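You operate a simulated robot arm through the tools that you are given. There is no shell and no other tool. Be economical: measure what you need, move in short steps, check, and stop when the job is done.

You run a simulated two-armed robot. Do the job below in one go: nothing can be reset, and whatever is moved stays where it is left.

## Task
On the top of table 1, fold the gold cloth in half.

The check looks at the end state, three seconds after you hand in, the way a careful person would. Anything else that was tipped, shoved, dropped, spilled or broken makes it a failure. Flat cloth is picked up by pressing the open fingertips on it (5 to 10 N) and closing them slowly along it; thin cloth reads only 2 to 8 mm in the jaws.

## Robot
Two 7-joint arms with two-finger parallel grippers on one trunk, on a base that drives. Base frame: it is fixed to the floor where the robot stands at the start and does not move with it; the origin is under the middle of the robot, x ahead of it, y to its left, z up; the surface under the hand at the start is at about z = 760. Lengths are in mm, angles in rad, forces in N, time in s.
The left shoulder is at the start at [70, 163, 1095], the right one opposite. With the tool pointing down near the work surface each hand reaches from about 400 to 880 mm from the robot's upright axis, wherever it stands, measured 20 degrees to its own side. Places, roughly: top of table 1 [1000, 2400, 800]. Payload 3.43 kg a hand.
The tool frame of a hand sits at the grasp point between the pads (the TCP): z along the fingers, y along the line on which they close. The tips reach 34 mm beyond it. The gripper opens to 128 mm. The fingers are 24 mm wide and 12 mm thick; the gripper's body (48 by 130 mm) begins 96 mm behind the TCP.
Orientation is that of the tool frame in the base frame, as a unit quaternion [w, x, y, z]. With the fingers straight down and closing along the base's y, the tool's x points along the base's -x, its y along +y and its z along -z.

## Interface
- The arms move only by the tool apply_moves. It takes "left_moves", "right_moves" or both (then of equal length, played together; a hand with none holds still); each is a list of rows, each a list of 3 entries, a list of its own where there are three numbers: the turn, a rotation vector about the tool's x, y, z in units of 5 degrees (1.0 is 5 degrees), then the shift along the tool's x, y, z in units of 20 mm (1.0 is 20 mm), then the gripper command, from -1 (shut) to 1 (fully open), values between in proportion. In form: [[[rx, ry, rz], [x, y, z], gripper], ...]. A call has 1 to 12 rows; each row shifts and turns the commanded pose from where the row before left it, along the tool's axes as they then stand. A call with a number of a shift or a turn outside -1 to 1 is refused whole. A row lasts 0.2 s, in which the tool goes at most 50 mm and 0.15 rad; a call with a longer step from one row to the next is refused whole, and so is a gripper value outside its range. Where a pose cannot be reached the arm comes as near as it can. A force on the tool above 40 N (or 10 N above the force at the start of the call, whichever is more), or a blocked arm, ends the call early, and 0.2 s more pass. The fingers move at their own pace (about 153 mm/s each) and stop on an object; they squeeze with about 26 N. The grip force told is the motor's: it shows also when the fingers shut on nothing. Time passes only in rows, and 0.2 s behind the last, so rows that do not move let the fingers close. The reply holds the time, the measured pose of the TCP, the force on the tool along the base axes, the opening and the grip force, in the units named above and with some noise, with the torque about the TCP (base axes, N m) and any sound that the robot's microphone picked up.
- Cameras (640 x 400 px; columns grow to the right, rows downward): "scene" is now at [131.7, 2.2, 1312.3]; the picture's right is [0.02, -1.00, 0.00], its down [-0.67, -0.02, -0.74] and it looks along [0.74, 0.02, -0.67] (base axes); focal length 245 px, centre (320, 200). "left" rides on the left gripper at [76, 11, -160] in its tool frame; the picture's right is [-0.15, 0.99, 0.00], its down [-0.88, -0.13, -0.46] and it looks along [-0.45, -0.07, 0.89] (tool axes); focal length 234 px, centre (320, 200). "right" rides on the right gripper at [76, -11, -160] in its tool frame; the picture's right is [0.15, 0.99, 0.00], its down [-0.88, 0.13, -0.46] and it looks along [-0.45, 0.07, 0.89] (tool axes); focal length 234 px, centre (320, 200).
- grab_frame(camera): a new picture of that camera. The clock stands still meanwhile.
- lift_body(by): slides the trunk up (or, below 0, down) by that many mm; the arms and the scene camera ride with it, the base frame stays. It gives what a move gives, with no picture.
- base_move(legs): drives the robot by 1 to 6 legs, each [ahead, left, turn to the left] in mm, mm and rad, along the robot's own axes; the way and the turn of a leg run together, so that a leg with both is an arc; at most 1500 mm and 3.142 rad a leg. The arms and the cameras ride along, it lands a little off, and it stops where it bumps. It gives what a move gives.
- pan_tilt(pan, tilt): turns the head with the scene camera to pan (to the left, within 1.501 rad either way) and tilt (down, from -0.506 to 1.204), counted from straight ahead of the robot. It gives what a move gives.
- measure_at(camera, pixels): for up to 12 pixels [column, row] of the newest picture of that camera ("zoom" is the newest enlarged one), the place [x, y, z] in the base frame of the surface seen there, good to about 3 mm. The clock stands still meanwhile.
- inspect(camera, box): a new picture of the part [left, top, right, bottom] of that camera's present view, enlarged. The clock stands still meanwhile.
- finish_job(): hands the job in; it is judged then, once.

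Keep the steps short. Do not move on a guess: measure, check each grasp and each placing, and mend mistakes. In all there are 80 turns and 70 pictures (those below and enlarged ones count). Leave the grippers open and the arms clear of the work at the hand-in unless told otherwise, and finish with a single line.

The tools are called after "Request:" as a command line: name --argument value ..., lists and objects as JSON in quotes. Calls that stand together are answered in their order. apply_moves: Moves the arms, as the interface text tells. Its arguments: {"type":"object","properties":{"left_moves":{"type":"array"},"right_moves":{"type":"array"}},"required":[]} The other tools are called the same way: lift_body (by) slides the trunk up or down; base_move (legs) drives the base; pan_tilt (pan, tilt) turns the head that bears the scene camera; grab_frame (camera) takes a picture; measure_at (camera, pixels) gives the place of the surface under pixels of a picture; inspect (camera, box) takes an enlarged picture of a part of a camera's view; finish_job () hands the job in.

At the start:

```text
time_s: 0.0
left_tcp_pos: [643.4, 332.6, 964.3]
left_ee_rot: [0.0, -0.001, 1.0, 0.0]
left_force: [0.3, 0.5, -0.6]
left_wrist_torque: [0.02, 0.0, 0.0]
left_gripper_width: 127.7
left_finger_force: 0.0
right_tcp_pos: [417.9, -142.4, 961.3]
right_ee_rot: [0.0, 0.0, 1.0, -0.001]
right_force: [0.3, 0.2, 0.4]
right_wrist_torque: [0.01, -0.01, -0.02]
right_gripper_width: 128.0
right_finger_force: 0.1
trunk travel left (down, up): [-575.0, 365.0]
robot x, y, heading: [-0.2, 0.4, 0.002]
head pan, tilt: [0.023, 0.735]
```

scene: 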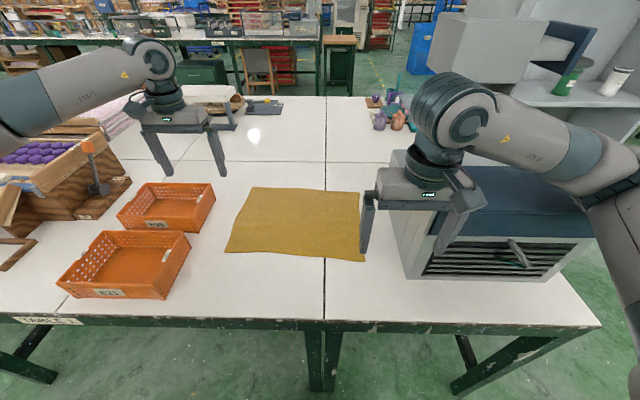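
right: 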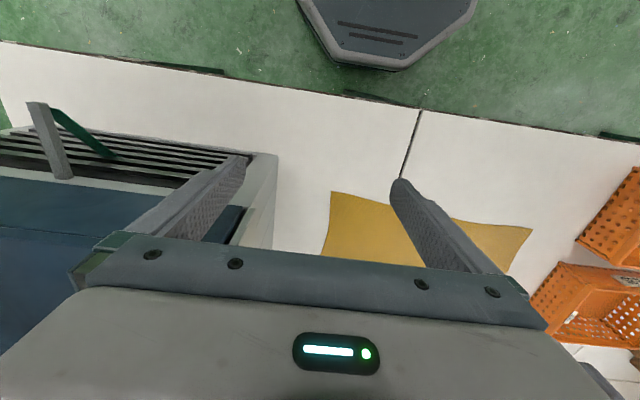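
left: 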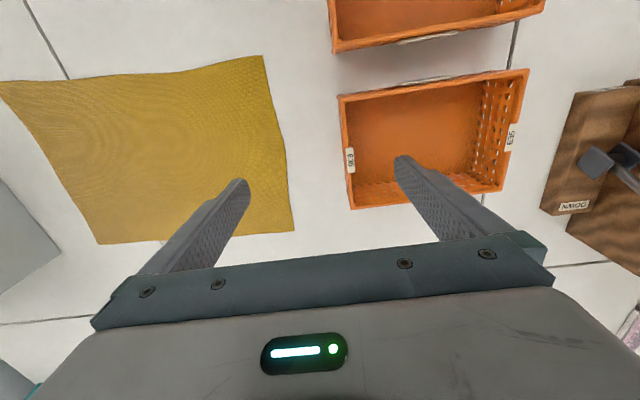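

I see a gold cloth on the table ahead, but table 1 is said to be around [1000, 2400]. I read the sign on this table at (48,320) first.

Request:
inspect --camera "scene" --box '[0, 300, 100, 362]'

Request:
measure_at --camera "scene" --pixels '[[253, 188], [360, 193], [365, 261], [226, 250], [300, 220], [325, 318], [40, 318], [322, 98], [580, 320]]'

Request:
pan_tilt --pan 1.2 --tilt 0.45

Request:
grab_frame --camera "scene"

```text
6.40 times, centred on (50, 331) of scene
```

zoom: 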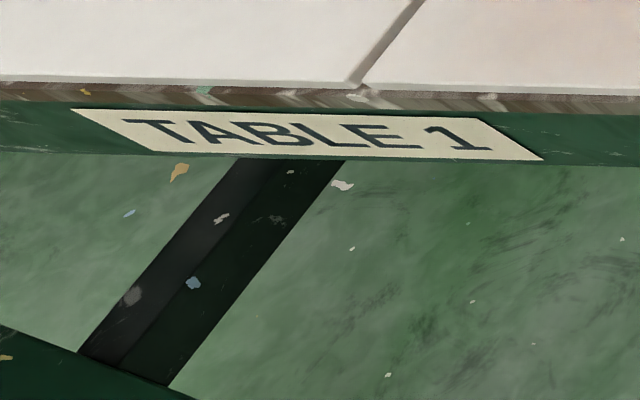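

```text
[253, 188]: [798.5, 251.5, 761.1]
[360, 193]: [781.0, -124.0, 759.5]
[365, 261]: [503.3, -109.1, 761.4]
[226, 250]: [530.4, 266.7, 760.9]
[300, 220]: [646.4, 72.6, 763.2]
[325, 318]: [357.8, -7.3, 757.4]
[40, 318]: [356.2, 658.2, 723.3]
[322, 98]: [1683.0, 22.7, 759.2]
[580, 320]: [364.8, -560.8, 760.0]
```

```text
time_s: 1.4
left_tcp_pos: [644.3, 332.3, 965.5]
left_ee_rot: [0.001, -0.001, 1.0, 0.001]
left_force: [0.1, 0.1, 0.2]
left_wrist_torque: [-0.01, 0.0, -0.02]
left_gripper_width: 127.7
left_finger_force: 0.0
right_tcp_pos: [417.0, -142.5, 962.8]
right_ee_rot: [0.0, 0.0, 1.0, 0.0]
right_force: [0.5, -0.1, 0.6]
right_wrist_torque: [0.0, -0.02, 0.05]
right_gripper_width: 127.8
right_finger_force: 0.0
trunk travel left (down, up): [-575.0, 365.0]
robot x, y, heading: [-2.6, 0.7, -0.002]
head pan, tilt: [1.201, 0.45]
```

```text
65 pictures are left
```

scene: 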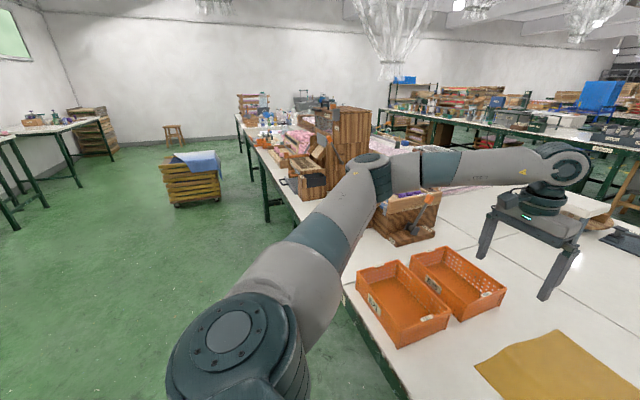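

The sign says TABLE 1 and it is this table, with the gold cloth on it (about 380 by 275 mm). I turn the head back and measure the cloth's surroundings, above all the cabinet on the right and the baskets on the left.

Request:
pan_tilt --pan 0.0 --tilt 0.9

Request:
grab_frame --camera "scene"

```text
time_s: 2.8
left_tcp_pos: [643.3, 332.3, 965.4]
left_ee_rot: [0.0, 0.0, 1.0, -0.001]
left_force: [0.5, -0.4, -0.2]
left_wrist_torque: [-0.04, -0.01, 0.01]
left_gripper_width: 128.1
left_finger_force: 0.0
right_tcp_pos: [417.3, -142.4, 959.3]
right_ee_rot: [0.0, 0.0, 1.0, 0.0]
right_force: [-0.1, 0.3, 0.1]
right_wrist_torque: [-0.04, -0.01, -0.02]
right_gripper_width: 127.9
right_finger_force: 0.0
trunk travel left (down, up): [-575.0, 365.0]
robot x, y, heading: [1.3, -1.9, 0.003]
head pan, tilt: [0.0, 0.901]
```

```text
64 pictures are left
```

scene: 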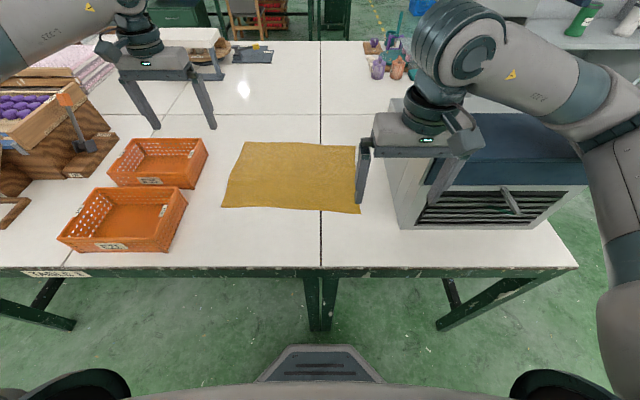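

I measure the cabinet's left face, the basket edges and the cloth outline in this picture.

Request:
measure_at --camera "scene" --pixels '[[404, 227], [396, 205], [392, 110], [430, 187], [500, 130], [187, 192], [172, 240], [207, 145], [222, 206], [290, 209], [359, 212], [246, 143]]'

Request:
measure_at --camera "scene" --pixels '[[320, 143], [353, 147], [356, 175], [233, 175], [320, 212], [320, 264], [400, 185], [184, 225], [416, 228]]'

```text
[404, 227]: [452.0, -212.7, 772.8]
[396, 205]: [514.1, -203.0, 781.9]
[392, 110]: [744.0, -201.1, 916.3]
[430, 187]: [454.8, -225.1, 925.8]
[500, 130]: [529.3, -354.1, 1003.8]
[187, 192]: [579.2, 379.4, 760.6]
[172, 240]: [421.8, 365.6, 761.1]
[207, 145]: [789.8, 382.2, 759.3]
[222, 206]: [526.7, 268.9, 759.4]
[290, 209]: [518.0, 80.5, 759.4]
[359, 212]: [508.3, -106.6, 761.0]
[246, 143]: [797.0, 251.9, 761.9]
```

```text
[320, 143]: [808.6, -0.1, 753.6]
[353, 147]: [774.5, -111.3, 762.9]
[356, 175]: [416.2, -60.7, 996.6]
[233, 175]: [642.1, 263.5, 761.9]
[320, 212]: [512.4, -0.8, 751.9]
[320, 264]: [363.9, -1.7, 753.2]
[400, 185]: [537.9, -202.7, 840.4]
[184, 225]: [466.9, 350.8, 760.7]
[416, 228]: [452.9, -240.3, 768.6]
```

The cabinet's left face stands at y≈-203, up to z≈1000; the baskets begin at y≈340. I check how high the right arm's links hang, since they will come down over the cabinet.

Request:
measure_at --camera "scene" --pixels '[[455, 82], [500, 75], [550, 125], [620, 170], [625, 260], [560, 70], [480, 140], [600, 115], [610, 190], [470, 120], [560, 180]]'

Request:
inspect --camera "scene" --box '[340, 0, 640, 260]'

```text
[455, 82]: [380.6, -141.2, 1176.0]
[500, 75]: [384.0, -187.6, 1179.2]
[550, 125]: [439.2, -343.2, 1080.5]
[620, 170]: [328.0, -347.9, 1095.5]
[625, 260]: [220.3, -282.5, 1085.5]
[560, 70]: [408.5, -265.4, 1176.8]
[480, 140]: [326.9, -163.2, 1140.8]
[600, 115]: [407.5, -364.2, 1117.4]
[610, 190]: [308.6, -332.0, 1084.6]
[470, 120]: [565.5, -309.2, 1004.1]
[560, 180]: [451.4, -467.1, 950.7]
```

```text
1.54 times, centred on (490, 130) of scene
```

zoom: 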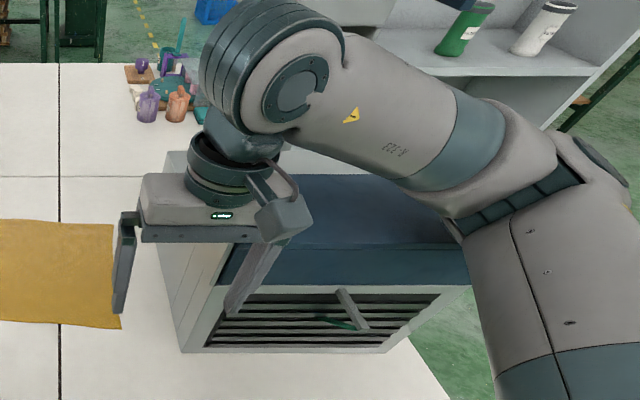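

The right elbow underside hangs near z≈1050 beside the cabinet. Raising the trunk keeps the elbows above it, and shifting the base left centres the robot on the cloth (y≈72). I raise by 200 and drive 75 left.

Request:
lift_body --by 200

Request:
base_move --legs '[[0, 75, 0]]'

Request:
pan_tilt --pan 0.0 --tilt 1.0

Request:
grab_frame --camera "scene"

```text
time_s: 5.0
left_tcp_pos: [644.0, 332.1, 1165.1]
left_ee_rot: [0.0, -0.001, 1.0, -0.001]
left_force: [-0.6, 0.2, 1.3]
left_wrist_torque: [0.02, 0.01, -0.03]
left_gripper_width: 128.1
left_finger_force: 0.1
right_tcp_pos: [419.1, -142.4, 1160.5]
right_ee_rot: [0.001, 0.0, 1.0, 0.0]
right_force: [0.3, 0.0, 0.7]
right_wrist_torque: [0.01, 0.01, 0.0]
right_gripper_width: 128.1
right_finger_force: 0.0
trunk travel left (down, up): [-775.0, 165.0]
robot x, y, heading: [0.9, -0.2, 0.001]
head pan, tilt: [0.0, 0.901]
```

```text
time_s: 6.0
left_tcp_pos: [644.1, 402.5, 1166.4]
left_ee_rot: [0.0, 0.0, 1.0, 0.001]
left_force: [-0.6, -0.3, 0.7]
left_wrist_torque: [0.01, 0.0, 0.01]
left_gripper_width: 128.0
left_finger_force: 0.0
right_tcp_pos: [417.6, -71.0, 1160.1]
right_ee_rot: [0.0, 0.0, 1.0, 0.0]
right_force: [0.1, -0.8, 0.5]
right_wrist_torque: [0.03, 0.03, 0.04]
right_gripper_width: 128.1
right_finger_force: 0.1
trunk travel left (down, up): [-775.0, 165.0]
robot x, y, heading: [-1.5, 76.1, -0.001]
head pan, tilt: [0.0, 0.901]
```

```text
time_s: 6.7
left_tcp_pos: [643.0, 405.4, 1164.9]
left_ee_rot: [0.0, -0.001, 1.0, -0.001]
left_force: [-0.5, 0.0, 0.9]
left_wrist_torque: [-0.05, 0.05, 0.0]
left_gripper_width: 127.9
left_finger_force: 0.1
right_tcp_pos: [417.8, -68.2, 1160.6]
right_ee_rot: [0.0, 0.001, 1.0, -0.001]
right_force: [-0.5, -0.1, 0.2]
right_wrist_torque: [0.0, -0.04, 0.01]
right_gripper_width: 128.0
right_finger_force: 0.1
trunk travel left (down, up): [-775.0, 165.0]
robot x, y, heading: [-2.3, 70.6, 0.003]
head pan, tilt: [0.0, 1.0]
```

```text
62 pictures are left
```

scene: 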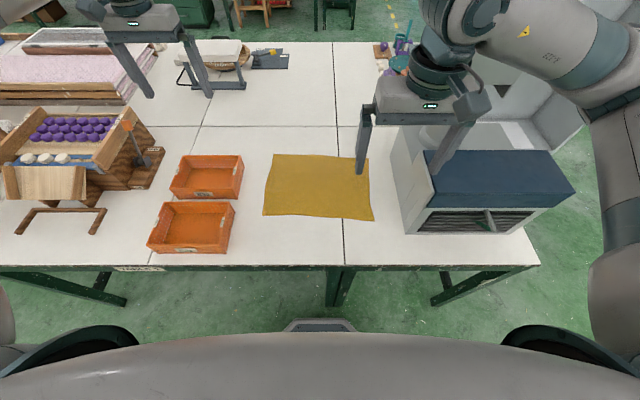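

Clear view. The plan: pinch both near corners (left at about x 540, y 240; right at about x 525, y −80) and carry the near edge over to the far edge. First I lower both hands above these points with the jaws about 35 mm open.

Request:
apply_moves --left_moves '[[[0, 0, 0], [0.43, -0.69, 1], -0.45], [[0, 0, 0], [0.43, -0.69, 1], -0.45], [[0, 0, 0], [0.43, -0.69, 1], -0.45], [[0, 0, 0], [0.43, -0.69, 1], -0.45], [[0, 0, 0], [0.43, -0.69, 1], -0.45], [[0, 0, 0], [0.43, -0.69, 1], -0.45], [[0, 0, 0], [0.43, -0.69, 1], -0.45], [[0, 0, 0], [0.43, -0.69, 1], -0.45], [[0, 0, 0], [0.43, -0.69, 1], -0.45], [[0, 0, 0], [0.43, -0.69, 1], -0.45], [[0, 0, 0], [0.43, -0.69, 1], -0.45], [[0, 0, 0], [0.43, -0.69, 1], -0.45]]' --right_moves '[[[0, 0, 0], [-0.45, -0.05, 1], -0.45], [[0, 0, 0], [-0.45, -0.05, 1], -0.45], [[0, 0, 0], [-0.45, -0.05, 1], -0.45], [[0, 0, 0], [-0.45, -0.05, 1], -0.45], [[0, 0, 0], [-0.45, -0.05, 1], -0.45], [[0, 0, 0], [-0.45, -0.05, 1], -0.45], [[0, 0, 0], [-0.45, -0.05, 1], -0.45], [[0, 0, 0], [-0.45, -0.05, 1], -0.45], [[0, 0, 0], [-0.45, -0.05, 1], -0.45], [[0, 0, 0], [-0.45, -0.05, 1], -0.45], [[0, 0, 0], [-0.45, -0.05, 1], -0.45], [[0, 0, 0], [-0.45, -0.05, 1], -0.45]]'

Request:
grab_frame --camera "scene"

```text
time_s: 9.3
left_tcp_pos: [540.0, 237.6, 924.8]
left_ee_rot: [0.0, 0.001, 1.0, 0.0]
left_force: [-0.3, 0.3, 1.4]
left_wrist_torque: [0.0, -0.04, 0.0]
left_gripper_width: 35.3
left_finger_force: 0.1
right_tcp_pos: [525.4, -81.4, 920.9]
right_ee_rot: [0.0, 0.0, 1.0, 0.0]
right_force: [0.5, 0.3, 1.3]
right_wrist_torque: [-0.01, 0.01, 0.02]
right_gripper_width: 35.0
right_finger_force: 0.1
trunk travel left (down, up): [-775.0, 165.0]
robot x, y, heading: [-2.9, 74.8, 0.001]
head pan, tilt: [0.0, 1.0]
```

```text
61 pictures are left
```

scene: 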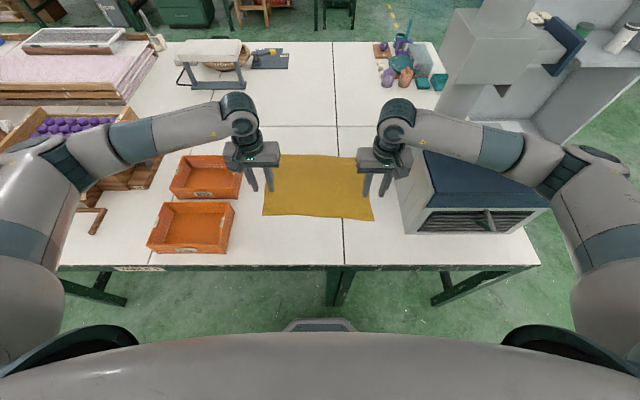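

The hands are over the near corners. Before going lower, I check the forearm heights against the cabinet and the tray box.

Request:
measure_at --camera "scene" --pixels '[[470, 145], [500, 155], [540, 175], [410, 150], [150, 145], [100, 165], [105, 125], [560, 190], [520, 170], [60, 190]]'

Request:
grab_frame --camera "right"

Request:
grab_frame --camera "left"

```text
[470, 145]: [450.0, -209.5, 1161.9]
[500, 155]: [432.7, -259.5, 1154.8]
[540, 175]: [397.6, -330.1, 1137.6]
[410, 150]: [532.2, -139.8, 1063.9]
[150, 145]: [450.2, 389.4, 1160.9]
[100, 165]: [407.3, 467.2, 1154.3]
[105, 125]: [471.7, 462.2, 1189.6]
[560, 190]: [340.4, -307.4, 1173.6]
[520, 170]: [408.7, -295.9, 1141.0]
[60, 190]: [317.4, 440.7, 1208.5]
```

```text
60 pictures are left
```

right: 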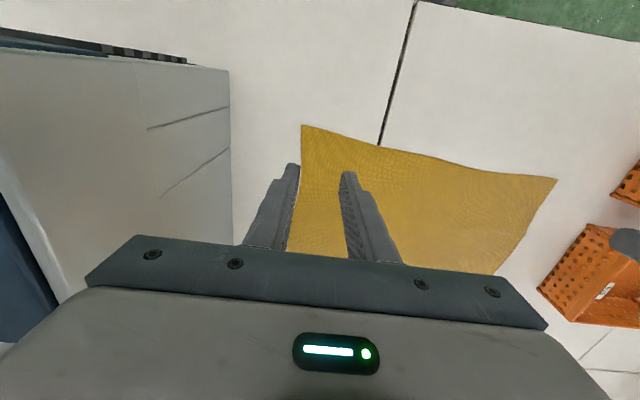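

```text
59 pictures are left
```

left: 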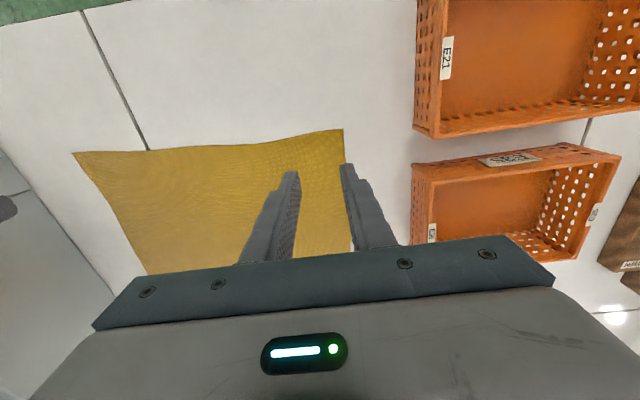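

The right forearm's underside is at about z≈1040 and the cabinet's top at 1000, so I raise the trunk another 80 and then lower the hands (to about z 845) for more room at the elbow.

Request:
lift_body --by 80

Request:
apply_moves --left_moves '[[[0, 0, 0], [0, 0, 1], -0.45], [[0, 0, 0], [0, 0, 1], -0.45], [[0, 0, 0], [0, 0, 1], -0.45], [[0, 0, 0], [0, 0, 1], -0.45], [[0, 0, 0], [0, 0, 1], -0.45], [[0, 0, 0], [0, 0, 1], -0.45], [[0, 0, 0], [0, 0, 1], -0.45], [[0, 0, 0], [0, 0, 1], -0.45]]' --right_moves '[[[0, 0, 0], [0, 0, 1], -0.45], [[0, 0, 0], [0, 0, 1], -0.45], [[0, 0, 0], [0, 0, 1], -0.45], [[0, 0, 0], [0, 0, 1], -0.45], [[0, 0, 0], [0, 0, 1], -0.45], [[0, 0, 0], [0, 0, 1], -0.45], [[0, 0, 0], [0, 0, 1], -0.45], [[0, 0, 0], [0, 0, 1], -0.45]]'

Request:
pan_tilt --pan 0.0 --tilt 1.08

Request:
grab_frame --camera "scene"

```text
time_s: 10.4
left_tcp_pos: [540.9, 239.6, 1005.5]
left_ee_rot: [-0.001, -0.001, 1.0, 0.001]
left_force: [-0.4, -0.3, 1.6]
left_wrist_torque: [0.0, 0.03, 0.03]
left_gripper_width: 35.1
left_finger_force: 0.0
right_tcp_pos: [523.8, -81.4, 1001.6]
right_ee_rot: [-0.001, 0.001, 1.0, 0.001]
right_force: [0.2, -0.9, 0.4]
right_wrist_torque: [0.05, 0.01, 0.02]
right_gripper_width: 35.3
right_finger_force: 0.0
trunk travel left (down, up): [-855.0, 85.0]
robot x, y, heading: [-2.5, 72.5, -0.002]
head pan, tilt: [0.0, 1.0]
```

```text
time_s: 12.2
left_tcp_pos: [540.4, 238.6, 845.9]
left_ee_rot: [0.0, 0.0, 1.0, -0.001]
left_force: [0.2, -0.1, 0.5]
left_wrist_torque: [-0.01, -0.02, -0.01]
left_gripper_width: 35.1
left_finger_force: 0.0
right_tcp_pos: [524.1, -82.1, 840.7]
right_ee_rot: [-0.001, 0.001, 1.0, 0.0]
right_force: [-0.3, 0.3, -0.9]
right_wrist_torque: [0.0, -0.01, 0.02]
right_gripper_width: 35.1
right_finger_force: 0.0
trunk travel left (down, up): [-855.0, 85.0]
robot x, y, heading: [1.5, 77.9, -0.0]
head pan, tilt: [0.0, 1.0]
```

```text
time_s: 12.9
left_tcp_pos: [539.7, 239.0, 845.6]
left_ee_rot: [-0.001, -0.001, 1.0, 0.0]
left_force: [-0.1, -0.4, -0.4]
left_wrist_torque: [-0.03, 0.0, 0.0]
left_gripper_width: 35.1
left_finger_force: 0.1
right_tcp_pos: [524.2, -82.9, 842.3]
right_ee_rot: [0.0, 0.001, 1.0, 0.0]
right_force: [1.2, 0.2, 0.1]
right_wrist_torque: [0.03, -0.01, 0.0]
right_gripper_width: 35.3
right_finger_force: 0.1
trunk travel left (down, up): [-855.0, 85.0]
robot x, y, heading: [0.6, 74.8, 0.003]
head pan, tilt: [0.0, 1.08]
```

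```text
58 pictures are left
```

scene: 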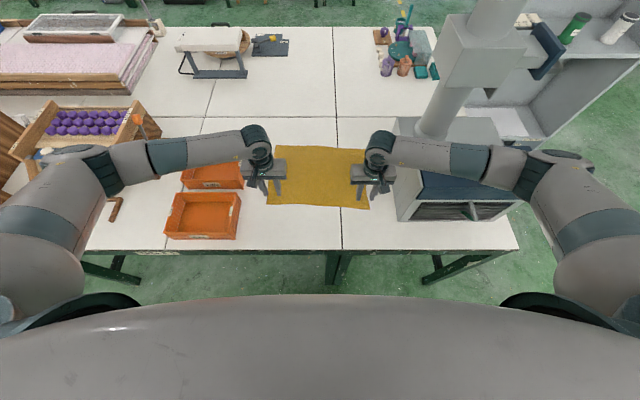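

I measure the right forearm again over the cabinet.

Request:
measure_at --camera "scene" --pixels '[[420, 150], [440, 165], [470, 172], [470, 155], [510, 175], [530, 190], [545, 165], [440, 180], [200, 150]]'

Request:
inspect --camera "scene" --box '[230, 110, 410, 222]'

```text
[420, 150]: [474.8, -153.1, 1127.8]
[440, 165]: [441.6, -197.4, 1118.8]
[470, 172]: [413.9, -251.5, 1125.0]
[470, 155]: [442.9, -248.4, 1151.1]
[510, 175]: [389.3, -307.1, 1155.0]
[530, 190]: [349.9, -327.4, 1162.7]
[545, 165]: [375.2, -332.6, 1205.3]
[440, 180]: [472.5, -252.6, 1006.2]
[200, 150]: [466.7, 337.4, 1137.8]
```

```text
3.56 times, centred on (320, 166) of scene
```

zoom: 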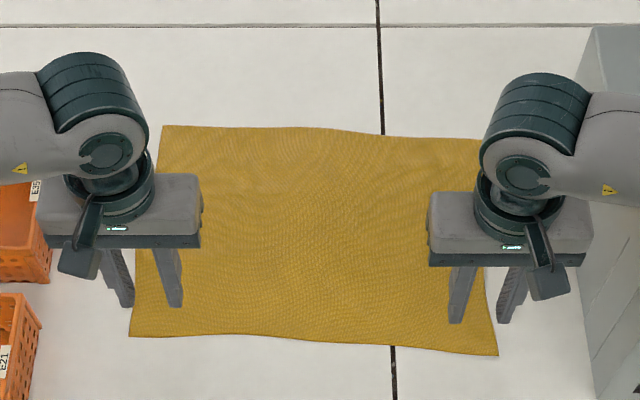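

Clearance is enough here. Now I lower both hands to just above the cloth (TCP about 798).

Request:
apply_moves --left_moves '[[[0, 0, 0], [0, 0, 0.9], -0.45], [[0, 0, 0], [0, 0, 0.9], -0.45], [[0, 0, 0], [0, 0, 0.5], -0.45]]' --right_moves '[[[0, 0, 0], [0, 0, 0.8], -0.45], [[0, 0, 0], [0, 0, 0.8], -0.45], [[0, 0, 0], [0, 0, 0.5], -0.45]]'

Request:
apply_moves --left_moves '[[[0, 0, 0], [0, 0, 0.1], -0.45], [[0, 0, 0], [0, 0, 0.1], -0.45]]' --right_moves '[[[0, 0, 0], [0, 0, 0.1], -0.45], [[0, 0, 0], [0, 0, 0.1], -0.45]]'

```text
time_s: 13.7
left_tcp_pos: [541.5, 240.5, 798.6]
left_ee_rot: [0.0, 0.0, 1.0, 0.0]
left_force: [-0.6, -0.1, -0.5]
left_wrist_torque: [-0.02, 0.01, -0.02]
left_gripper_width: 35.4
left_finger_force: 0.1
right_tcp_pos: [523.2, -80.7, 799.7]
right_ee_rot: [0.0, 0.001, 1.0, 0.0]
right_force: [0.4, -0.3, -0.3]
right_wrist_torque: [0.0, 0.01, 0.02]
right_gripper_width: 35.4
right_finger_force: 0.0
trunk travel left (down, up): [-855.0, 85.0]
robot x, y, heading: [1.9, 73.2, -0.001]
head pan, tilt: [0.0, 1.08]
```

```text
time_s: 14.3
left_tcp_pos: [540.0, 239.2, 796.4]
left_ee_rot: [-0.001, 0.001, 1.0, 0.001]
left_force: [-0.4, -0.2, 1.4]
left_wrist_torque: [0.02, 0.02, -0.06]
left_gripper_width: 35.1
left_finger_force: 0.0
right_tcp_pos: [525.1, -80.6, 795.3]
right_ee_rot: [-0.001, 0.0, 1.0, 0.0]
right_force: [0.5, 0.9, 0.9]
right_wrist_torque: [0.0, 0.0, 0.01]
right_gripper_width: 35.1
right_finger_force: 0.1
trunk travel left (down, up): [-855.0, 85.0]
robot x, y, heading: [-1.4, 74.1, -0.002]
head pan, tilt: [0.0, 1.08]
```

No contact yet (force about 1 N). I go down in 1 mm steps.

Request:
apply_moves --left_moves '[[[0, 0, 0], [0, 0, 0.05], -0.45], [[0, 0, 0], [0, 0, 0.05], -0.45]]' --right_moves '[[[0, 0, 0], [0, 0, 0.05], -0.45], [[0, 0, 0], [0, 0, 0.05], -0.45]]'

```text
time_s: 14.9
left_tcp_pos: [539.9, 238.7, 795.7]
left_ee_rot: [0.002, 0.0, 1.0, -0.001]
left_force: [1.6, 0.3, 10.4]
left_wrist_torque: [0.12, -0.07, -0.03]
left_gripper_width: 35.5
left_finger_force: 0.1
right_tcp_pos: [523.7, -81.7, 795.5]
right_ee_rot: [0.0, 0.001, 1.0, 0.0]
right_force: [-1.6, -2.3, 12.1]
right_wrist_torque: [-0.17, 0.1, -0.03]
right_gripper_width: 35.2
right_finger_force: 0.0
trunk travel left (down, up): [-855.0, 85.0]
robot x, y, heading: [-1.4, 72.1, 0.002]
head pan, tilt: [0.0, 1.08]
```

Contact: 10 and 12 N, a little much. I ease up 0.4 mm and close the jaws slowly.

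Request:
apply_moves --left_moves '[[[0, 0, 0], [0, 0, -0.02], -0.45], [[0, 0, 0], [0, 0, 0], -0.52], [[0, 0, 0], [0, 0, 0], -0.59], [[0, 0, 0], [0, 0, 0], -0.66], [[0, 0, 0], [0, 0, 0], -0.73], [[0, 0, 0], [0, 0, 0], -0.8], [[0, 0, 0], [0, 0, 0], -0.87], [[0, 0, 0], [0, 0, 0], -0.94], [[0, 0, 0], [0, 0, 0], -1], [[0, 0, 0], [0, 0, 0], -1], [[0, 0, 0], [0, 0, 0], -1]]' --right_moves '[[[0, 0, 0], [0, 0, -0.02], -0.45], [[0, 0, 0], [0, 0, 0], -0.52], [[0, 0, 0], [0, 0, 0], -0.59], [[0, 0, 0], [0, 0, 0], -0.66], [[0, 0, 0], [0, 0, 0], -0.73], [[0, 0, 0], [0, 0, 0], -0.8], [[0, 0, 0], [0, 0, 0], -0.87], [[0, 0, 0], [0, 0, 0], -0.94], [[0, 0, 0], [0, 0, 0], -1], [[0, 0, 0], [0, 0, 0], -1], [[0, 0, 0], [0, 0, 0], -1]]'

Request:
inspect --camera "scene" --box '[230, 110, 410, 222]'

```text
time_s: 17.3
left_tcp_pos: [539.0, 239.0, 795.9]
left_ee_rot: [0.001, -0.001, 1.0, -0.001]
left_force: [0.3, -5.1, 16.6]
left_wrist_torque: [-0.16, 0.05, -0.02]
left_gripper_width: 2.4
left_finger_force: 26.5
right_tcp_pos: [523.8, -81.3, 795.2]
right_ee_rot: [0.002, 0.0, 1.0, 0.001]
right_force: [0.9, 8.3, 17.3]
right_wrist_torque: [0.24, 0.02, 0.05]
right_gripper_width: 2.5
right_finger_force: 25.9
trunk travel left (down, up): [-855.0, 85.0]
robot x, y, heading: [1.1, 72.2, 0.002]
head pan, tilt: [0.0, 1.08]
```

```text
3.56 times, centred on (320, 166) of scene
```

zoom: 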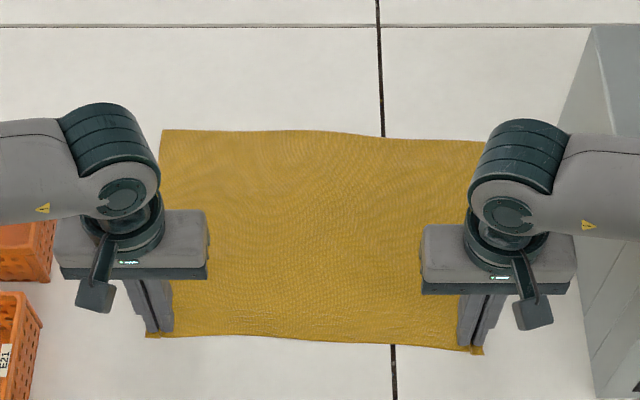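

Both jaws read 2.4 mm with the corners drawn in: cloth held, it seems. I lift 60 mm while going 20 mm ahead, and look.

Request:
apply_moves --left_moves '[[[0, 0, 0], [0, 0, -0.5], -1], [[0, 0, 0], [0, 0, -0.5], -1], [[0, 0, 0], [-0.33, 0, -0.7], -1], [[0, 0, 0], [-0.33, 0, -0.7], -1], [[0, 0, 0], [-0.33, 0, -0.7], -1]]' --right_moves '[[[0, 0, 0], [0, 0, -0.5], -1], [[0, 0, 0], [0, 0, -0.5], -1], [[0, 0, 0], [-0.33, 0, -0.7], -1], [[0, 0, 0], [-0.33, 0, -0.7], -1], [[0, 0, 0], [-0.33, 0, -0.7], -1]]'

Request:
inspect --camera "scene" --box '[230, 110, 410, 222]'

```text
time_s: 18.5
left_tcp_pos: [558.7, 239.8, 855.0]
left_ee_rot: [-0.001, 0.0, 1.0, -0.001]
left_force: [-0.2, -6.4, 0.1]
left_wrist_torque: [-0.25, -0.03, 0.02]
left_gripper_width: 2.0
left_finger_force: 26.0
right_tcp_pos: [542.4, -82.4, 856.8]
right_ee_rot: [0.0, 0.0, 1.0, 0.0]
right_force: [0.9, 6.0, -0.3]
right_wrist_torque: [0.21, -0.01, 0.06]
right_gripper_width: 2.2
right_finger_force: 26.4
trunk travel left (down, up): [-855.0, 85.0]
robot x, y, heading: [3.2, 73.2, 0.0]
head pan, tilt: [0.0, 1.08]
```

```text
3.56 times, centred on (320, 166) of scene
```

zoom: 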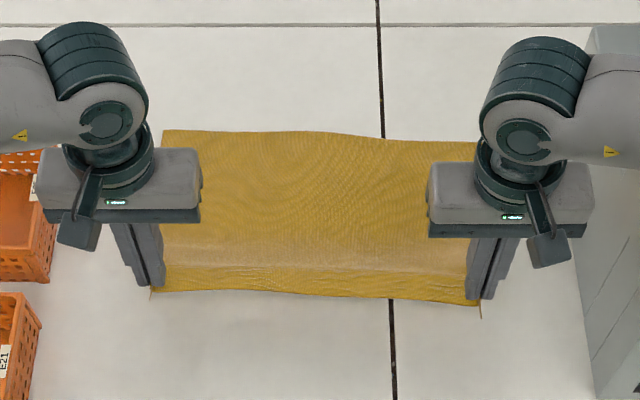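

Both corners are held, but with the fingers straight down the edge would curl under itself at the far side, and my arms cannot tilt the right way there. Pulling the far edge toward me instead lets the hands tilt naturally to lay it flat. I put this edge back exactly where it was and let go gently.

Request:
apply_moves --left_moves '[[[0, 0, 0], [0.33, 0, 0.7], -1], [[0, 0, 0], [0.33, 0, 0.7], -1], [[0, 0, 0], [0.33, 0, 0.7], -1], [[0, 0, 0], [0, 0, 0.4], -1], [[0, 0, 0], [0, 0, 0.4], -1], [[0, 0, 0], [0, 0, 0], -0.8], [[0, 0, 0], [0, 0, 0], -0.6], [[0, 0, 0], [0, 0, 0], -0.4], [[0, 0, 0], [0, 0, 0], -0.4], [[0, 0, 0], [0, 0, -0.5], -0.4], [[0, 0, 0], [0, 0, -1], -0.4], [[0, 0, 0], [0, 0, -1], -0.4]]' --right_moves '[[[0, 0, 0], [0.33, 0, 0.7], -1], [[0, 0, 0], [0.33, 0, 0.7], -1], [[0, 0, 0], [0.33, 0, 0.7], -1], [[0, 0, 0], [0, 0, 0.4], -1], [[0, 0, 0], [0, 0, 0.4], -1], [[0, 0, 0], [0, 0, 0], -0.8], [[0, 0, 0], [0, 0, 0], -0.6], [[0, 0, 0], [0, 0, 0], -0.4], [[0, 0, 0], [0, 0, 0], -0.4], [[0, 0, 0], [0, 0, -0.5], -0.4], [[0, 0, 0], [0, 0, -1], -0.4], [[0, 0, 0], [0, 0, -1], -0.4]]'

Request:
inspect --camera "scene" --box '[230, 110, 410, 222]'

```text
time_s: 21.1
left_tcp_pos: [539.7, 239.2, 849.6]
left_ee_rot: [0.0, 0.0, 1.0, 0.0]
left_force: [0.3, 0.5, -0.6]
left_wrist_torque: [0.01, -0.03, 0.0]
left_gripper_width: 38.5
left_finger_force: 0.0
right_tcp_pos: [523.4, -82.4, 849.8]
right_ee_rot: [-0.001, 0.0, 1.0, 0.0]
right_force: [0.9, 0.2, -0.6]
right_wrist_torque: [-0.04, -0.02, 0.01]
right_gripper_width: 38.6
right_finger_force: 0.0
trunk travel left (down, up): [-855.0, 85.0]
robot x, y, heading: [1.0, 73.2, 0.001]
head pan, tilt: [0.0, 1.08]
```

```text
3.56 times, centred on (320, 166) of scene
```

zoom: 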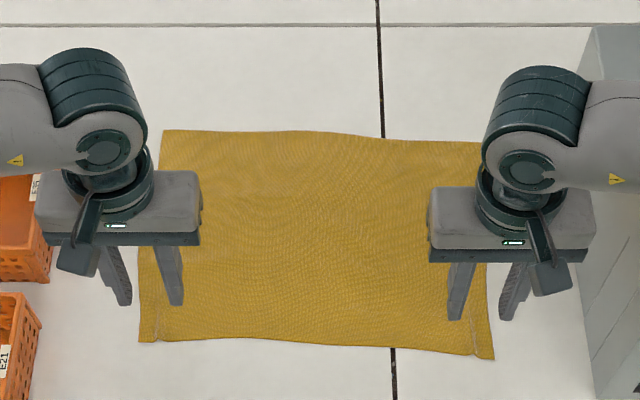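

The cloth lay back flat with only tiny ridges. I measure its corners again and lift the hands to z≈910 before going forward.

Request:
measure_at --camera "zoom" --pixels '[[166, 133], [482, 143], [320, 133], [141, 340], [492, 356], [320, 343], [597, 60], [600, 350]]'

Request:
apply_moves --left_moves '[[[0, 0, 0], [0, 0, -1], -0.45], [[0, 0, 0], [0, 0, -1], -0.45], [[0, 0, 0], [0, 0, -1], -0.45], [[0, 0, 0], [-1, 0, 0], -0.45], [[0, 0, 0], [-1, 0, 0], -0.45], [[0, 0, 0], [-1, 0, 0], -0.45], [[0, 0, 0], [-1, 0, 0], -0.45], [[0, 0, 0], [-1, 0, 0], -0.45], [[0, 0, 0], [-1, 0, 0], -0.45]]' --right_moves '[[[0, 0, 0], [0, 0, -1], -0.45], [[0, 0, 0], [0, 0, -1], -0.45], [[0, 0, 0], [0, 0, -1], -0.45], [[0, 0, 0], [-1, 0, 0], -0.45], [[0, 0, 0], [-1, 0, 0], -0.45], [[0, 0, 0], [-1, 0, 0], -0.45], [[0, 0, 0], [-1, 0, 0], -0.45], [[0, 0, 0], [-1, 0, 0], -0.45], [[0, 0, 0], [-1, 0, 0], -0.45]]'

Request:
grab_frame --camera "scene"

```text
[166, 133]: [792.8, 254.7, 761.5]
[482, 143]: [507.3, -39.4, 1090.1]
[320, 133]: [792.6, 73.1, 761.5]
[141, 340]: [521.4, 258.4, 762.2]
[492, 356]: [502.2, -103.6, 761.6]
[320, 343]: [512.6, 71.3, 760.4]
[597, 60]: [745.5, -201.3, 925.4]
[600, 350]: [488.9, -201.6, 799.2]
```

```text
time_s: 23.1
left_tcp_pos: [661.0, 240.7, 906.9]
left_ee_rot: [0.0, 0.0, 1.0, 0.0]
left_force: [-0.6, 0.3, 0.3]
left_wrist_torque: [-0.01, 0.06, 0.0]
left_gripper_width: 35.3
left_finger_force: 0.2
right_tcp_pos: [645.3, -81.7, 908.1]
right_ee_rot: [-0.001, 0.002, 1.0, 0.0]
right_force: [0.4, -0.2, -0.7]
right_wrist_torque: [0.03, -0.01, -0.01]
right_gripper_width: 35.2
right_finger_force: 0.0
trunk travel left (down, up): [-855.0, 85.0]
robot x, y, heading: [2.5, 74.2, -0.002]
head pan, tilt: [0.0, 1.08]
```

```text
53 pictures are left
```

scene: 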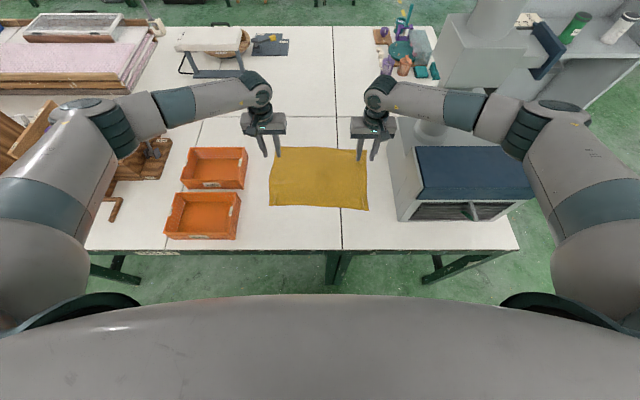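

There is a pale post at (432,130) behind the right forearm. I measure it, and the forearm.

Request:
measure_at --camera "scene" --pixels '[[428, 133], [455, 125], [420, 128], [465, 65], [490, 20], [440, 40], [420, 105], [460, 110], [400, 130], [500, 130], [470, 130]]'

Request:
inspect --camera "scene" --box '[340, 0, 580, 150]'

```text
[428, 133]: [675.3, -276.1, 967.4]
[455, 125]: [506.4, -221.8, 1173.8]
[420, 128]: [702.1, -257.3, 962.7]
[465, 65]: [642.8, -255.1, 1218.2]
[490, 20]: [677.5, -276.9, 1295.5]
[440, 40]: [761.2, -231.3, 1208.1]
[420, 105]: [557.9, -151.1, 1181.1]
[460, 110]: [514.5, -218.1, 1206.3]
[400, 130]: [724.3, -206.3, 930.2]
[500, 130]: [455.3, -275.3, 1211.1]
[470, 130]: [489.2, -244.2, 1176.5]
```

```text
2.67 times, centred on (460, 75) of scene
```

zoom: 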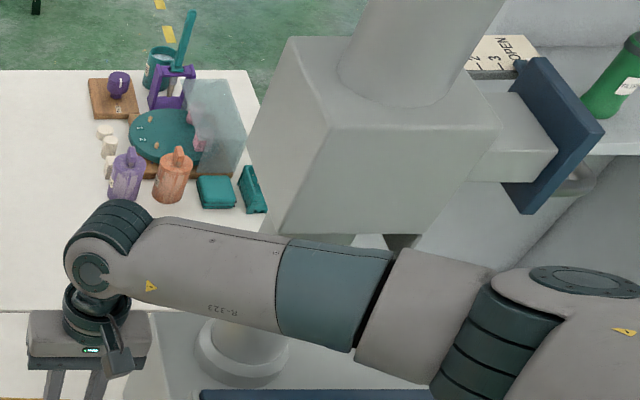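

The machine's head hangs at about x 643–760, y −231 and further right, z above about 1130; the right forearm would run into it when reaching forward. I pull the hands back and up, drive the base 150 mm left so that the right arm comes in from the left, and then look again.

Request:
apply_moves --left_moves '[[[0, 0, 0], [1, 0, 0], -0.45], [[0, 0, 0], [1, 0, 0], -0.45], [[0, 0, 0], [1, 0, 0], -0.45], [[0, 0, 0], [1, 0, 0], -0.45], [[0, 0, 0], [1, 0, 0], -0.45], [[0, 0, 0], [0, 0, -1], -0.45], [[0, 0, 0], [0, 0, -1], -0.45]]' --right_moves '[[[0, 0, 0], [1, 0, 0], -0.45], [[0, 0, 0], [1, 0, 0], -0.45], [[0, 0, 0], [1, 0, 0], -0.45], [[0, 0, 0], [1, 0, 0], -0.45], [[0, 0, 0], [1, 0, 0], -0.45], [[0, 0, 0], [0, 0, 0], -0.45], [[0, 0, 0], [0, 0, 0], -0.45]]'

Request:
base_move --legs '[[0, 150, 0]]'

Request:
grab_frame --camera "scene"

```text
time_s: 24.7
left_tcp_pos: [560.6, 240.0, 948.5]
left_ee_rot: [-0.001, 0.0, 1.0, 0.0]
left_force: [0.5, -0.5, 0.0]
left_wrist_torque: [0.02, 0.0, 0.02]
left_gripper_width: 35.1
left_finger_force: 0.1
right_tcp_pos: [544.2, -80.9, 908.8]
right_ee_rot: [0.001, 0.002, 1.0, 0.001]
right_force: [-0.5, 0.9, 0.5]
right_wrist_torque: [-0.02, -0.02, 0.01]
right_gripper_width: 35.2
right_finger_force: 0.2
trunk travel left (down, up): [-855.0, 85.0]
robot x, y, heading: [-4.6, 72.8, -0.001]
head pan, tilt: [0.0, 1.08]
```

```text
time_s: 26.1
left_tcp_pos: [561.0, 383.6, 949.2]
left_ee_rot: [0.0, 0.001, 1.0, 0.0]
left_force: [0.6, -0.2, 0.3]
left_wrist_torque: [0.04, 0.0, 0.01]
left_gripper_width: 35.1
left_finger_force: 0.1
right_tcp_pos: [543.8, 63.7, 909.3]
right_ee_rot: [0.0, 0.002, 1.0, 0.002]
right_force: [-0.9, -0.4, -0.6]
right_wrist_torque: [0.04, 0.02, -0.02]
right_gripper_width: 35.0
right_finger_force: 0.0
trunk travel left (down, up): [-855.0, 85.0]
robot x, y, heading: [1.0, 221.0, -0.006]
head pan, tilt: [0.0, 1.08]
```

```text
51 pictures are left
```

scene: 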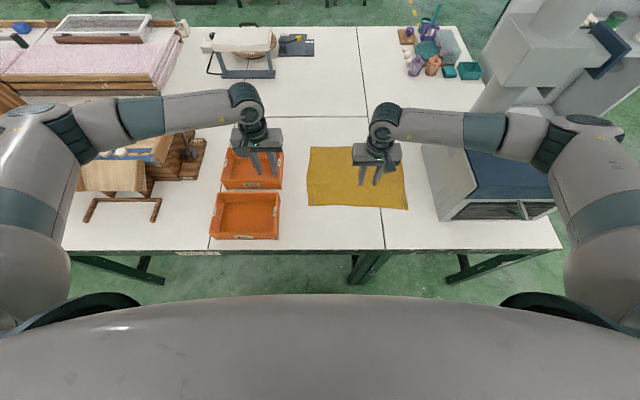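

Now the right arm has room. I bring both hands ahead over the far edge, the right one straight forward (y≈64) and the left one forward and right to y≈230.

Request:
apply_moves --left_moves '[[[0, 0, 0], [-1, -0.77, 0], -0.45], [[0, 0, 0], [-1, -0.77, 0], -0.45], [[0, 0, 0], [-1, -0.77, 0], -0.45], [[0, 0, 0], [-1, -0.77, 0], -0.45], [[0, 0, 0], [-1, -0.77, 0], -0.45], [[0, 0, 0], [-1, -0.77, 0], -0.45], [[0, 0, 0], [-1, -0.77, 0], -0.45], [[0, 0, 0], [-1, -0.77, 0], -0.45], [[0, 0, 0], [-1, -0.77, 0], -0.45], [[0, 0, 0], [-1, -0.77, 0], -0.45]]' --right_moves '[[[0, 0, 0], [-1, 0, 0], -0.45], [[0, 0, 0], [-1, 0, 0], -0.45], [[0, 0, 0], [-1, 0, 0], -0.45], [[0, 0, 0], [-1, 0, 0], -0.45], [[0, 0, 0], [-1, 0, 0], -0.45], [[0, 0, 0], [-1, 0, 0], -0.45], [[0, 0, 0], [-1, 0, 0], -0.45], [[0, 0, 0], [-1, 0, 0], -0.45], [[0, 0, 0], [-1, 0, 0], -0.45], [[0, 0, 0], [-1, 0, 0], -0.45]]'

Request:
grab_frame --camera "scene"

```text
time_s: 28.2
left_tcp_pos: [761.7, 226.7, 951.4]
left_ee_rot: [0.0, 0.002, 1.0, 0.0]
left_force: [0.8, 0.5, -0.3]
left_wrist_torque: [0.0, 0.0, 0.01]
left_gripper_width: 35.0
left_finger_force: 0.0
right_tcp_pos: [743.7, 62.6, 907.3]
right_ee_rot: [-0.001, 0.003, 1.0, 0.0]
right_force: [0.3, -0.6, 0.0]
right_wrist_torque: [0.01, 0.03, -0.01]
right_gripper_width: 35.2
right_finger_force: 0.0
trunk travel left (down, up): [-855.0, 85.0]
robot x, y, heading: [1.8, 223.5, -0.005]
head pan, tilt: [0.0, 1.08]
```

```text
50 pictures are left
```

scene: 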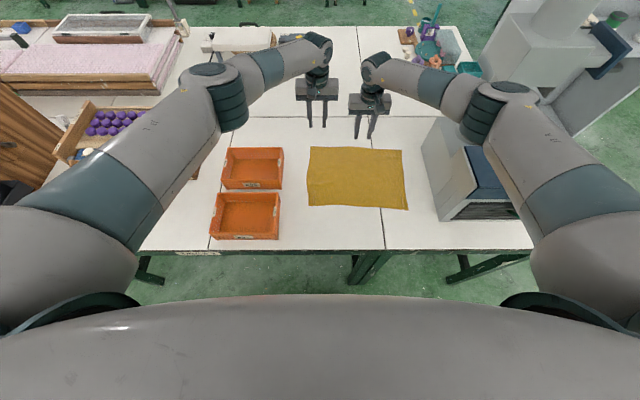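

I measure the right elbow and forearm against the machine head before moving right.

Request:
measure_at --camera "scene" --pixels '[[375, 75], [400, 85], [430, 90], [460, 100], [495, 115], [470, 120], [495, 60], [490, 75], [520, 70], [485, 97], [518, 90]]'

```text
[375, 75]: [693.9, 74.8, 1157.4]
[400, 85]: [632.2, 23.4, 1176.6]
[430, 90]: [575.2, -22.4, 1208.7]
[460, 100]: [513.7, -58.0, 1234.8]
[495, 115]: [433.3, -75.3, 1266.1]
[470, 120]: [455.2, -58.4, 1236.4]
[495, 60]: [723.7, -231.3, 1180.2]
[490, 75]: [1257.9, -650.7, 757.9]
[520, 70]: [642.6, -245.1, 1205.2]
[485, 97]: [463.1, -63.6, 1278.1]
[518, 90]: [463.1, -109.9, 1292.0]
```

The elbow sits at x≈465, ahead of the machine head (x≥643), so the forearm will pass it on the left. I move the right hand 160 right and lower both to about z 850.

Request:
apply_moves --left_moves '[[[0, 0, 0], [0, 0, 0.8], -0.45], [[0, 0, 0], [0, 0, 0.8], -0.45], [[0, 0, 0], [0, 0, 0.8], -0.45], [[0, 0, 0], [0, 0, 0.8], -0.45], [[0, 0, 0], [0, 0, 0.8], -0.45], [[0, 0, 0], [-0.8, 0, 0.8], -0.45]]' --right_moves '[[[0, 0, 0], [0, -1, 0.5], -0.45], [[0, 0, 0], [0, -1, 0.5], -0.45], [[0, 0, 0], [0, -1, 0.5], -0.45], [[0, 0, 0], [0, -1, 0.5], -0.45], [[0, 0, 0], [0, -1, 0.5], -0.45], [[0, 0, 0], [0, -1, 0.3], -0.45]]'

Request:
grab_frame --camera "scene"

```text
time_s: 29.6
left_tcp_pos: [755.5, 235.8, 872.3]
left_ee_rot: [0.0, 0.001, 1.0, -0.001]
left_force: [-0.1, 0.4, -0.5]
left_wrist_torque: [0.0, -0.03, 0.0]
left_gripper_width: 35.3
left_finger_force: 0.1
left hand out of reach, approached as far as the arm can: row 5, 6
right_tcp_pos: [745.1, -54.7, 852.2]
right_ee_rot: [-0.001, 0.001, 1.0, 0.001]
right_force: [-0.1, 1.3, -0.3]
right_wrist_torque: [0.01, -0.05, 0.0]
right_gripper_width: 34.8
right_finger_force: 0.0
trunk travel left (down, up): [-855.0, 85.0]
robot x, y, heading: [-1.2, 223.1, -0.001]
head pan, tilt: [0.0, 1.08]
```

```text
49 pictures are left
```

scene: 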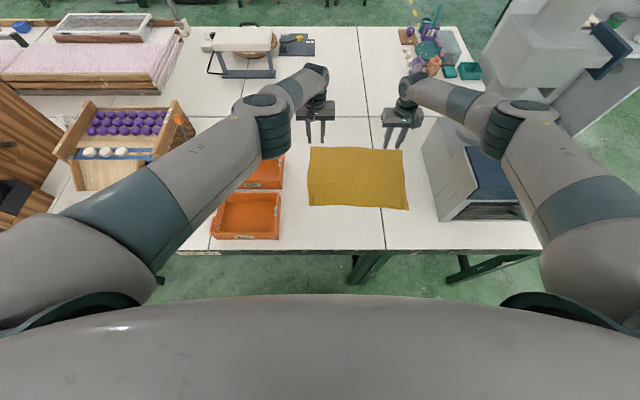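

The left hand is at its reach limit with the trunk this high. I check the right elbow's place so I can lower the trunk a bit.

Request:
measure_at --camera "scene" --pixels '[[415, 90], [440, 95], [470, 110], [500, 130], [485, 115], [525, 110], [530, 150], [520, 68], [505, 60]]'

Request:
apply_moves --left_moves '[[[0, 0, 0], [0, 0, -1], -0.45], [[0, 0, 0], [0, 0, -1], -0.45], [[0, 0, 0], [0, 0, -1], -0.45], [[0, 0, 0], [0, 0, -1], -0.45]]' --right_moves '[[[0, 0, 0], [0, 0, -1], -0.45], [[0, 0, 0], [0, 0, -1], -0.45], [[0, 0, 0], [0, 0, -1], -0.45], [[0, 0, 0], [0, 0, -1], -0.45]]'

```text
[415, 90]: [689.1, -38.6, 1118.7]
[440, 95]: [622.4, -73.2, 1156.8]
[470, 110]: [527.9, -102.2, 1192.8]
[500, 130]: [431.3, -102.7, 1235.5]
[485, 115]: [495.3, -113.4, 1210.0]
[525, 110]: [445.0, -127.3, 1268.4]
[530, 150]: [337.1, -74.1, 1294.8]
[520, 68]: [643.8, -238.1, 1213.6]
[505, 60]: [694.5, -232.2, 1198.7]
```

```text
time_s: 30.6
left_tcp_pos: [773.3, 226.9, 948.0]
left_ee_rot: [-0.001, 0.002, 1.0, 0.001]
left_force: [-0.4, 0.2, -0.9]
left_wrist_torque: [0.0, -0.02, 0.0]
left_gripper_width: 35.3
left_finger_force: 0.1
left hand out of reach, approached as far as the arm can: row 1, 2, 3, 4
right_tcp_pos: [743.9, -55.4, 933.1]
right_ee_rot: [0.001, 0.001, 1.0, 0.0]
right_force: [-0.4, 0.2, -0.2]
right_wrist_torque: [-0.02, 0.0, -0.01]
right_gripper_width: 35.1
right_finger_force: 0.1
trunk travel left (down, up): [-855.0, 85.0]
robot x, y, heading: [2.1, 219.1, -0.001]
head pan, tilt: [0.0, 1.08]
```

The right elbow is at y≈−120, clear of everything. I lower the trunk 120 (hands come to about z 828 and 813).

Request:
lift_body --by -120

Request:
grab_frame --camera "scene"

```text
time_s: 32.1
left_tcp_pos: [775.4, 226.6, 827.2]
left_ee_rot: [-0.001, 0.001, 1.0, 0.0]
left_force: [0.4, -0.2, 0.1]
left_wrist_torque: [0.02, 0.01, -0.03]
left_gripper_width: 35.3
left_finger_force: 0.1
right_tcp_pos: [745.0, -55.1, 811.3]
right_ee_rot: [0.0, 0.002, 1.0, 0.0]
right_force: [-0.1, -0.1, -0.6]
right_wrist_torque: [0.02, -0.02, 0.03]
right_gripper_width: 35.1
right_finger_force: 0.0
trunk travel left (down, up): [-735.0, 205.0]
robot x, y, heading: [-0.3, 224.6, -0.005]
head pan, tilt: [0.0, 1.08]
```

```text
48 pictures are left
```

scene: 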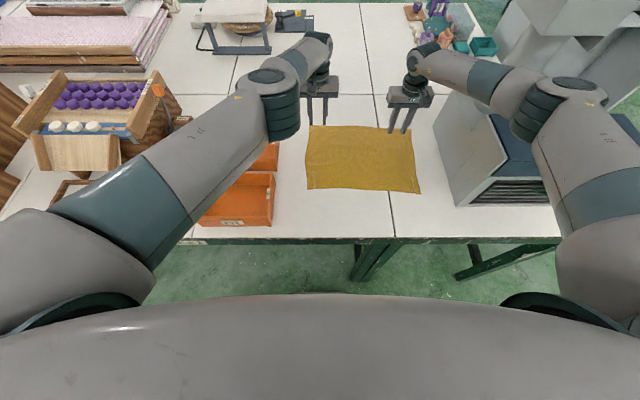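

I check the right elbow and forearm again over the cabinet, before shifting the right hand the last 40 mm.

Request:
measure_at --camera "scene" --pixels '[[440, 75], [480, 90], [515, 120], [530, 125], [560, 95], [595, 110], [570, 130], [412, 132], [310, 126], [500, 108], [595, 95]]'

Request:
grab_frame --camera "right"

Request:
grab_frame --camera "left"

```text
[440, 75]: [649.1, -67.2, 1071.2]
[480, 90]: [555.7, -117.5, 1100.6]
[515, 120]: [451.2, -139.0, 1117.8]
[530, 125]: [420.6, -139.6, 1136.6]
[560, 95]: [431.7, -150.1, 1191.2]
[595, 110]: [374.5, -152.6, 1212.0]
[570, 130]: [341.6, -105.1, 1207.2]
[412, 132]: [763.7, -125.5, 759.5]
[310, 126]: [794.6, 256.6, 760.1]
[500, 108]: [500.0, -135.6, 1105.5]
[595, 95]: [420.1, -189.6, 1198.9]
```

```text
47 pictures are left
```

right: 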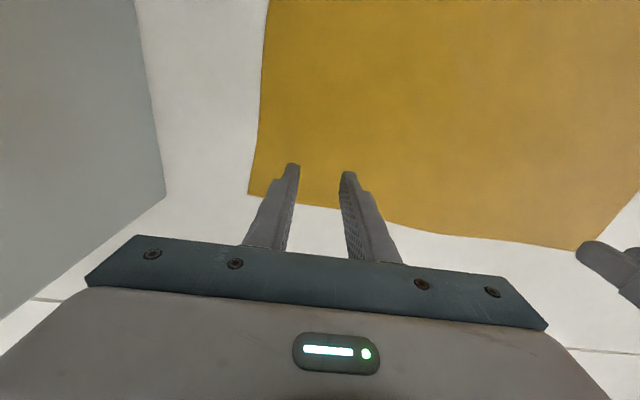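

```text
46 pictures are left
```

left: 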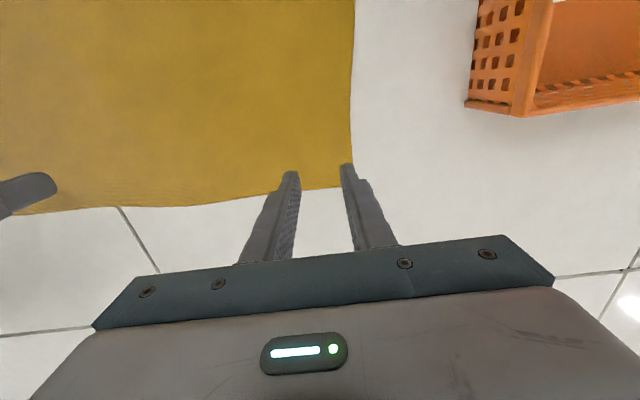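

I measure the far corners and edge from the wrist pictures: left corner at (340,188), right corner at (249,192).

Request:
measure_at --camera "left" --pixels '[[338, 184], [305, 186], [200, 203], [120, 204]]'

Request:
measure_at --camera "right" --pixels '[[251, 190], [320, 204], [400, 220], [500, 239], [574, 246], [160, 170]]'

```text
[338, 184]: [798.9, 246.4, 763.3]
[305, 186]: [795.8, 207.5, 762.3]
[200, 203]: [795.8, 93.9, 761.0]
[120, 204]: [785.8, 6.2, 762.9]
```

```text
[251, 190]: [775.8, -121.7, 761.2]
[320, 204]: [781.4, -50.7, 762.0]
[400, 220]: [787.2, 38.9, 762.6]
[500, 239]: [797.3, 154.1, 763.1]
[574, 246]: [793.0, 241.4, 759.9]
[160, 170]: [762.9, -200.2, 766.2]
```

Corners: left ≈ (796,250), right ≈ (778,−122). I set the left hand to (780,222) and the right one to (763,−94), both at z≈800.

Request:
apply_moves --left_moves '[[[0, 0, 0], [-0.12, -0.1, 0.6], -0.45], [[0, 0, 0], [-0.12, -0.1, 0.6], -0.45], [[0, 0, 0], [0, 0, 0.1], -0.45]]' --right_moves '[[[0, 0, 0], [-0.3, -0.65, 0], -0.45], [[0, 0, 0], [-0.3, -0.65, 0.2], -0.45], [[0, 0, 0], [-0.3, -0.65, 0.3], -0.45]]'

```text
time_s: 33.0
left_tcp_pos: [767.5, 226.3, 802.1]
left_ee_rot: [-0.002, 0.0, 1.0, 0.0]
left_force: [0.2, -1.0, -0.5]
left_wrist_torque: [0.01, 0.01, -0.01]
left_gripper_width: 35.2
left_finger_force: 0.1
left hand out of reach, approached as far as the arm can: row 1, 2
right_tcp_pos: [763.1, -92.7, 802.8]
right_ee_rot: [0.0, 0.002, 1.0, 0.0]
right_force: [-0.3, 0.2, 0.3]
right_wrist_torque: [-0.01, 0.01, -0.01]
right_gripper_width: 35.1
right_finger_force: 0.1
trunk travel left (down, up): [-735.0, 205.0]
robot x, y, heading: [-0.9, 219.3, -0.005]
head pan, tilt: [0.0, 1.08]
```

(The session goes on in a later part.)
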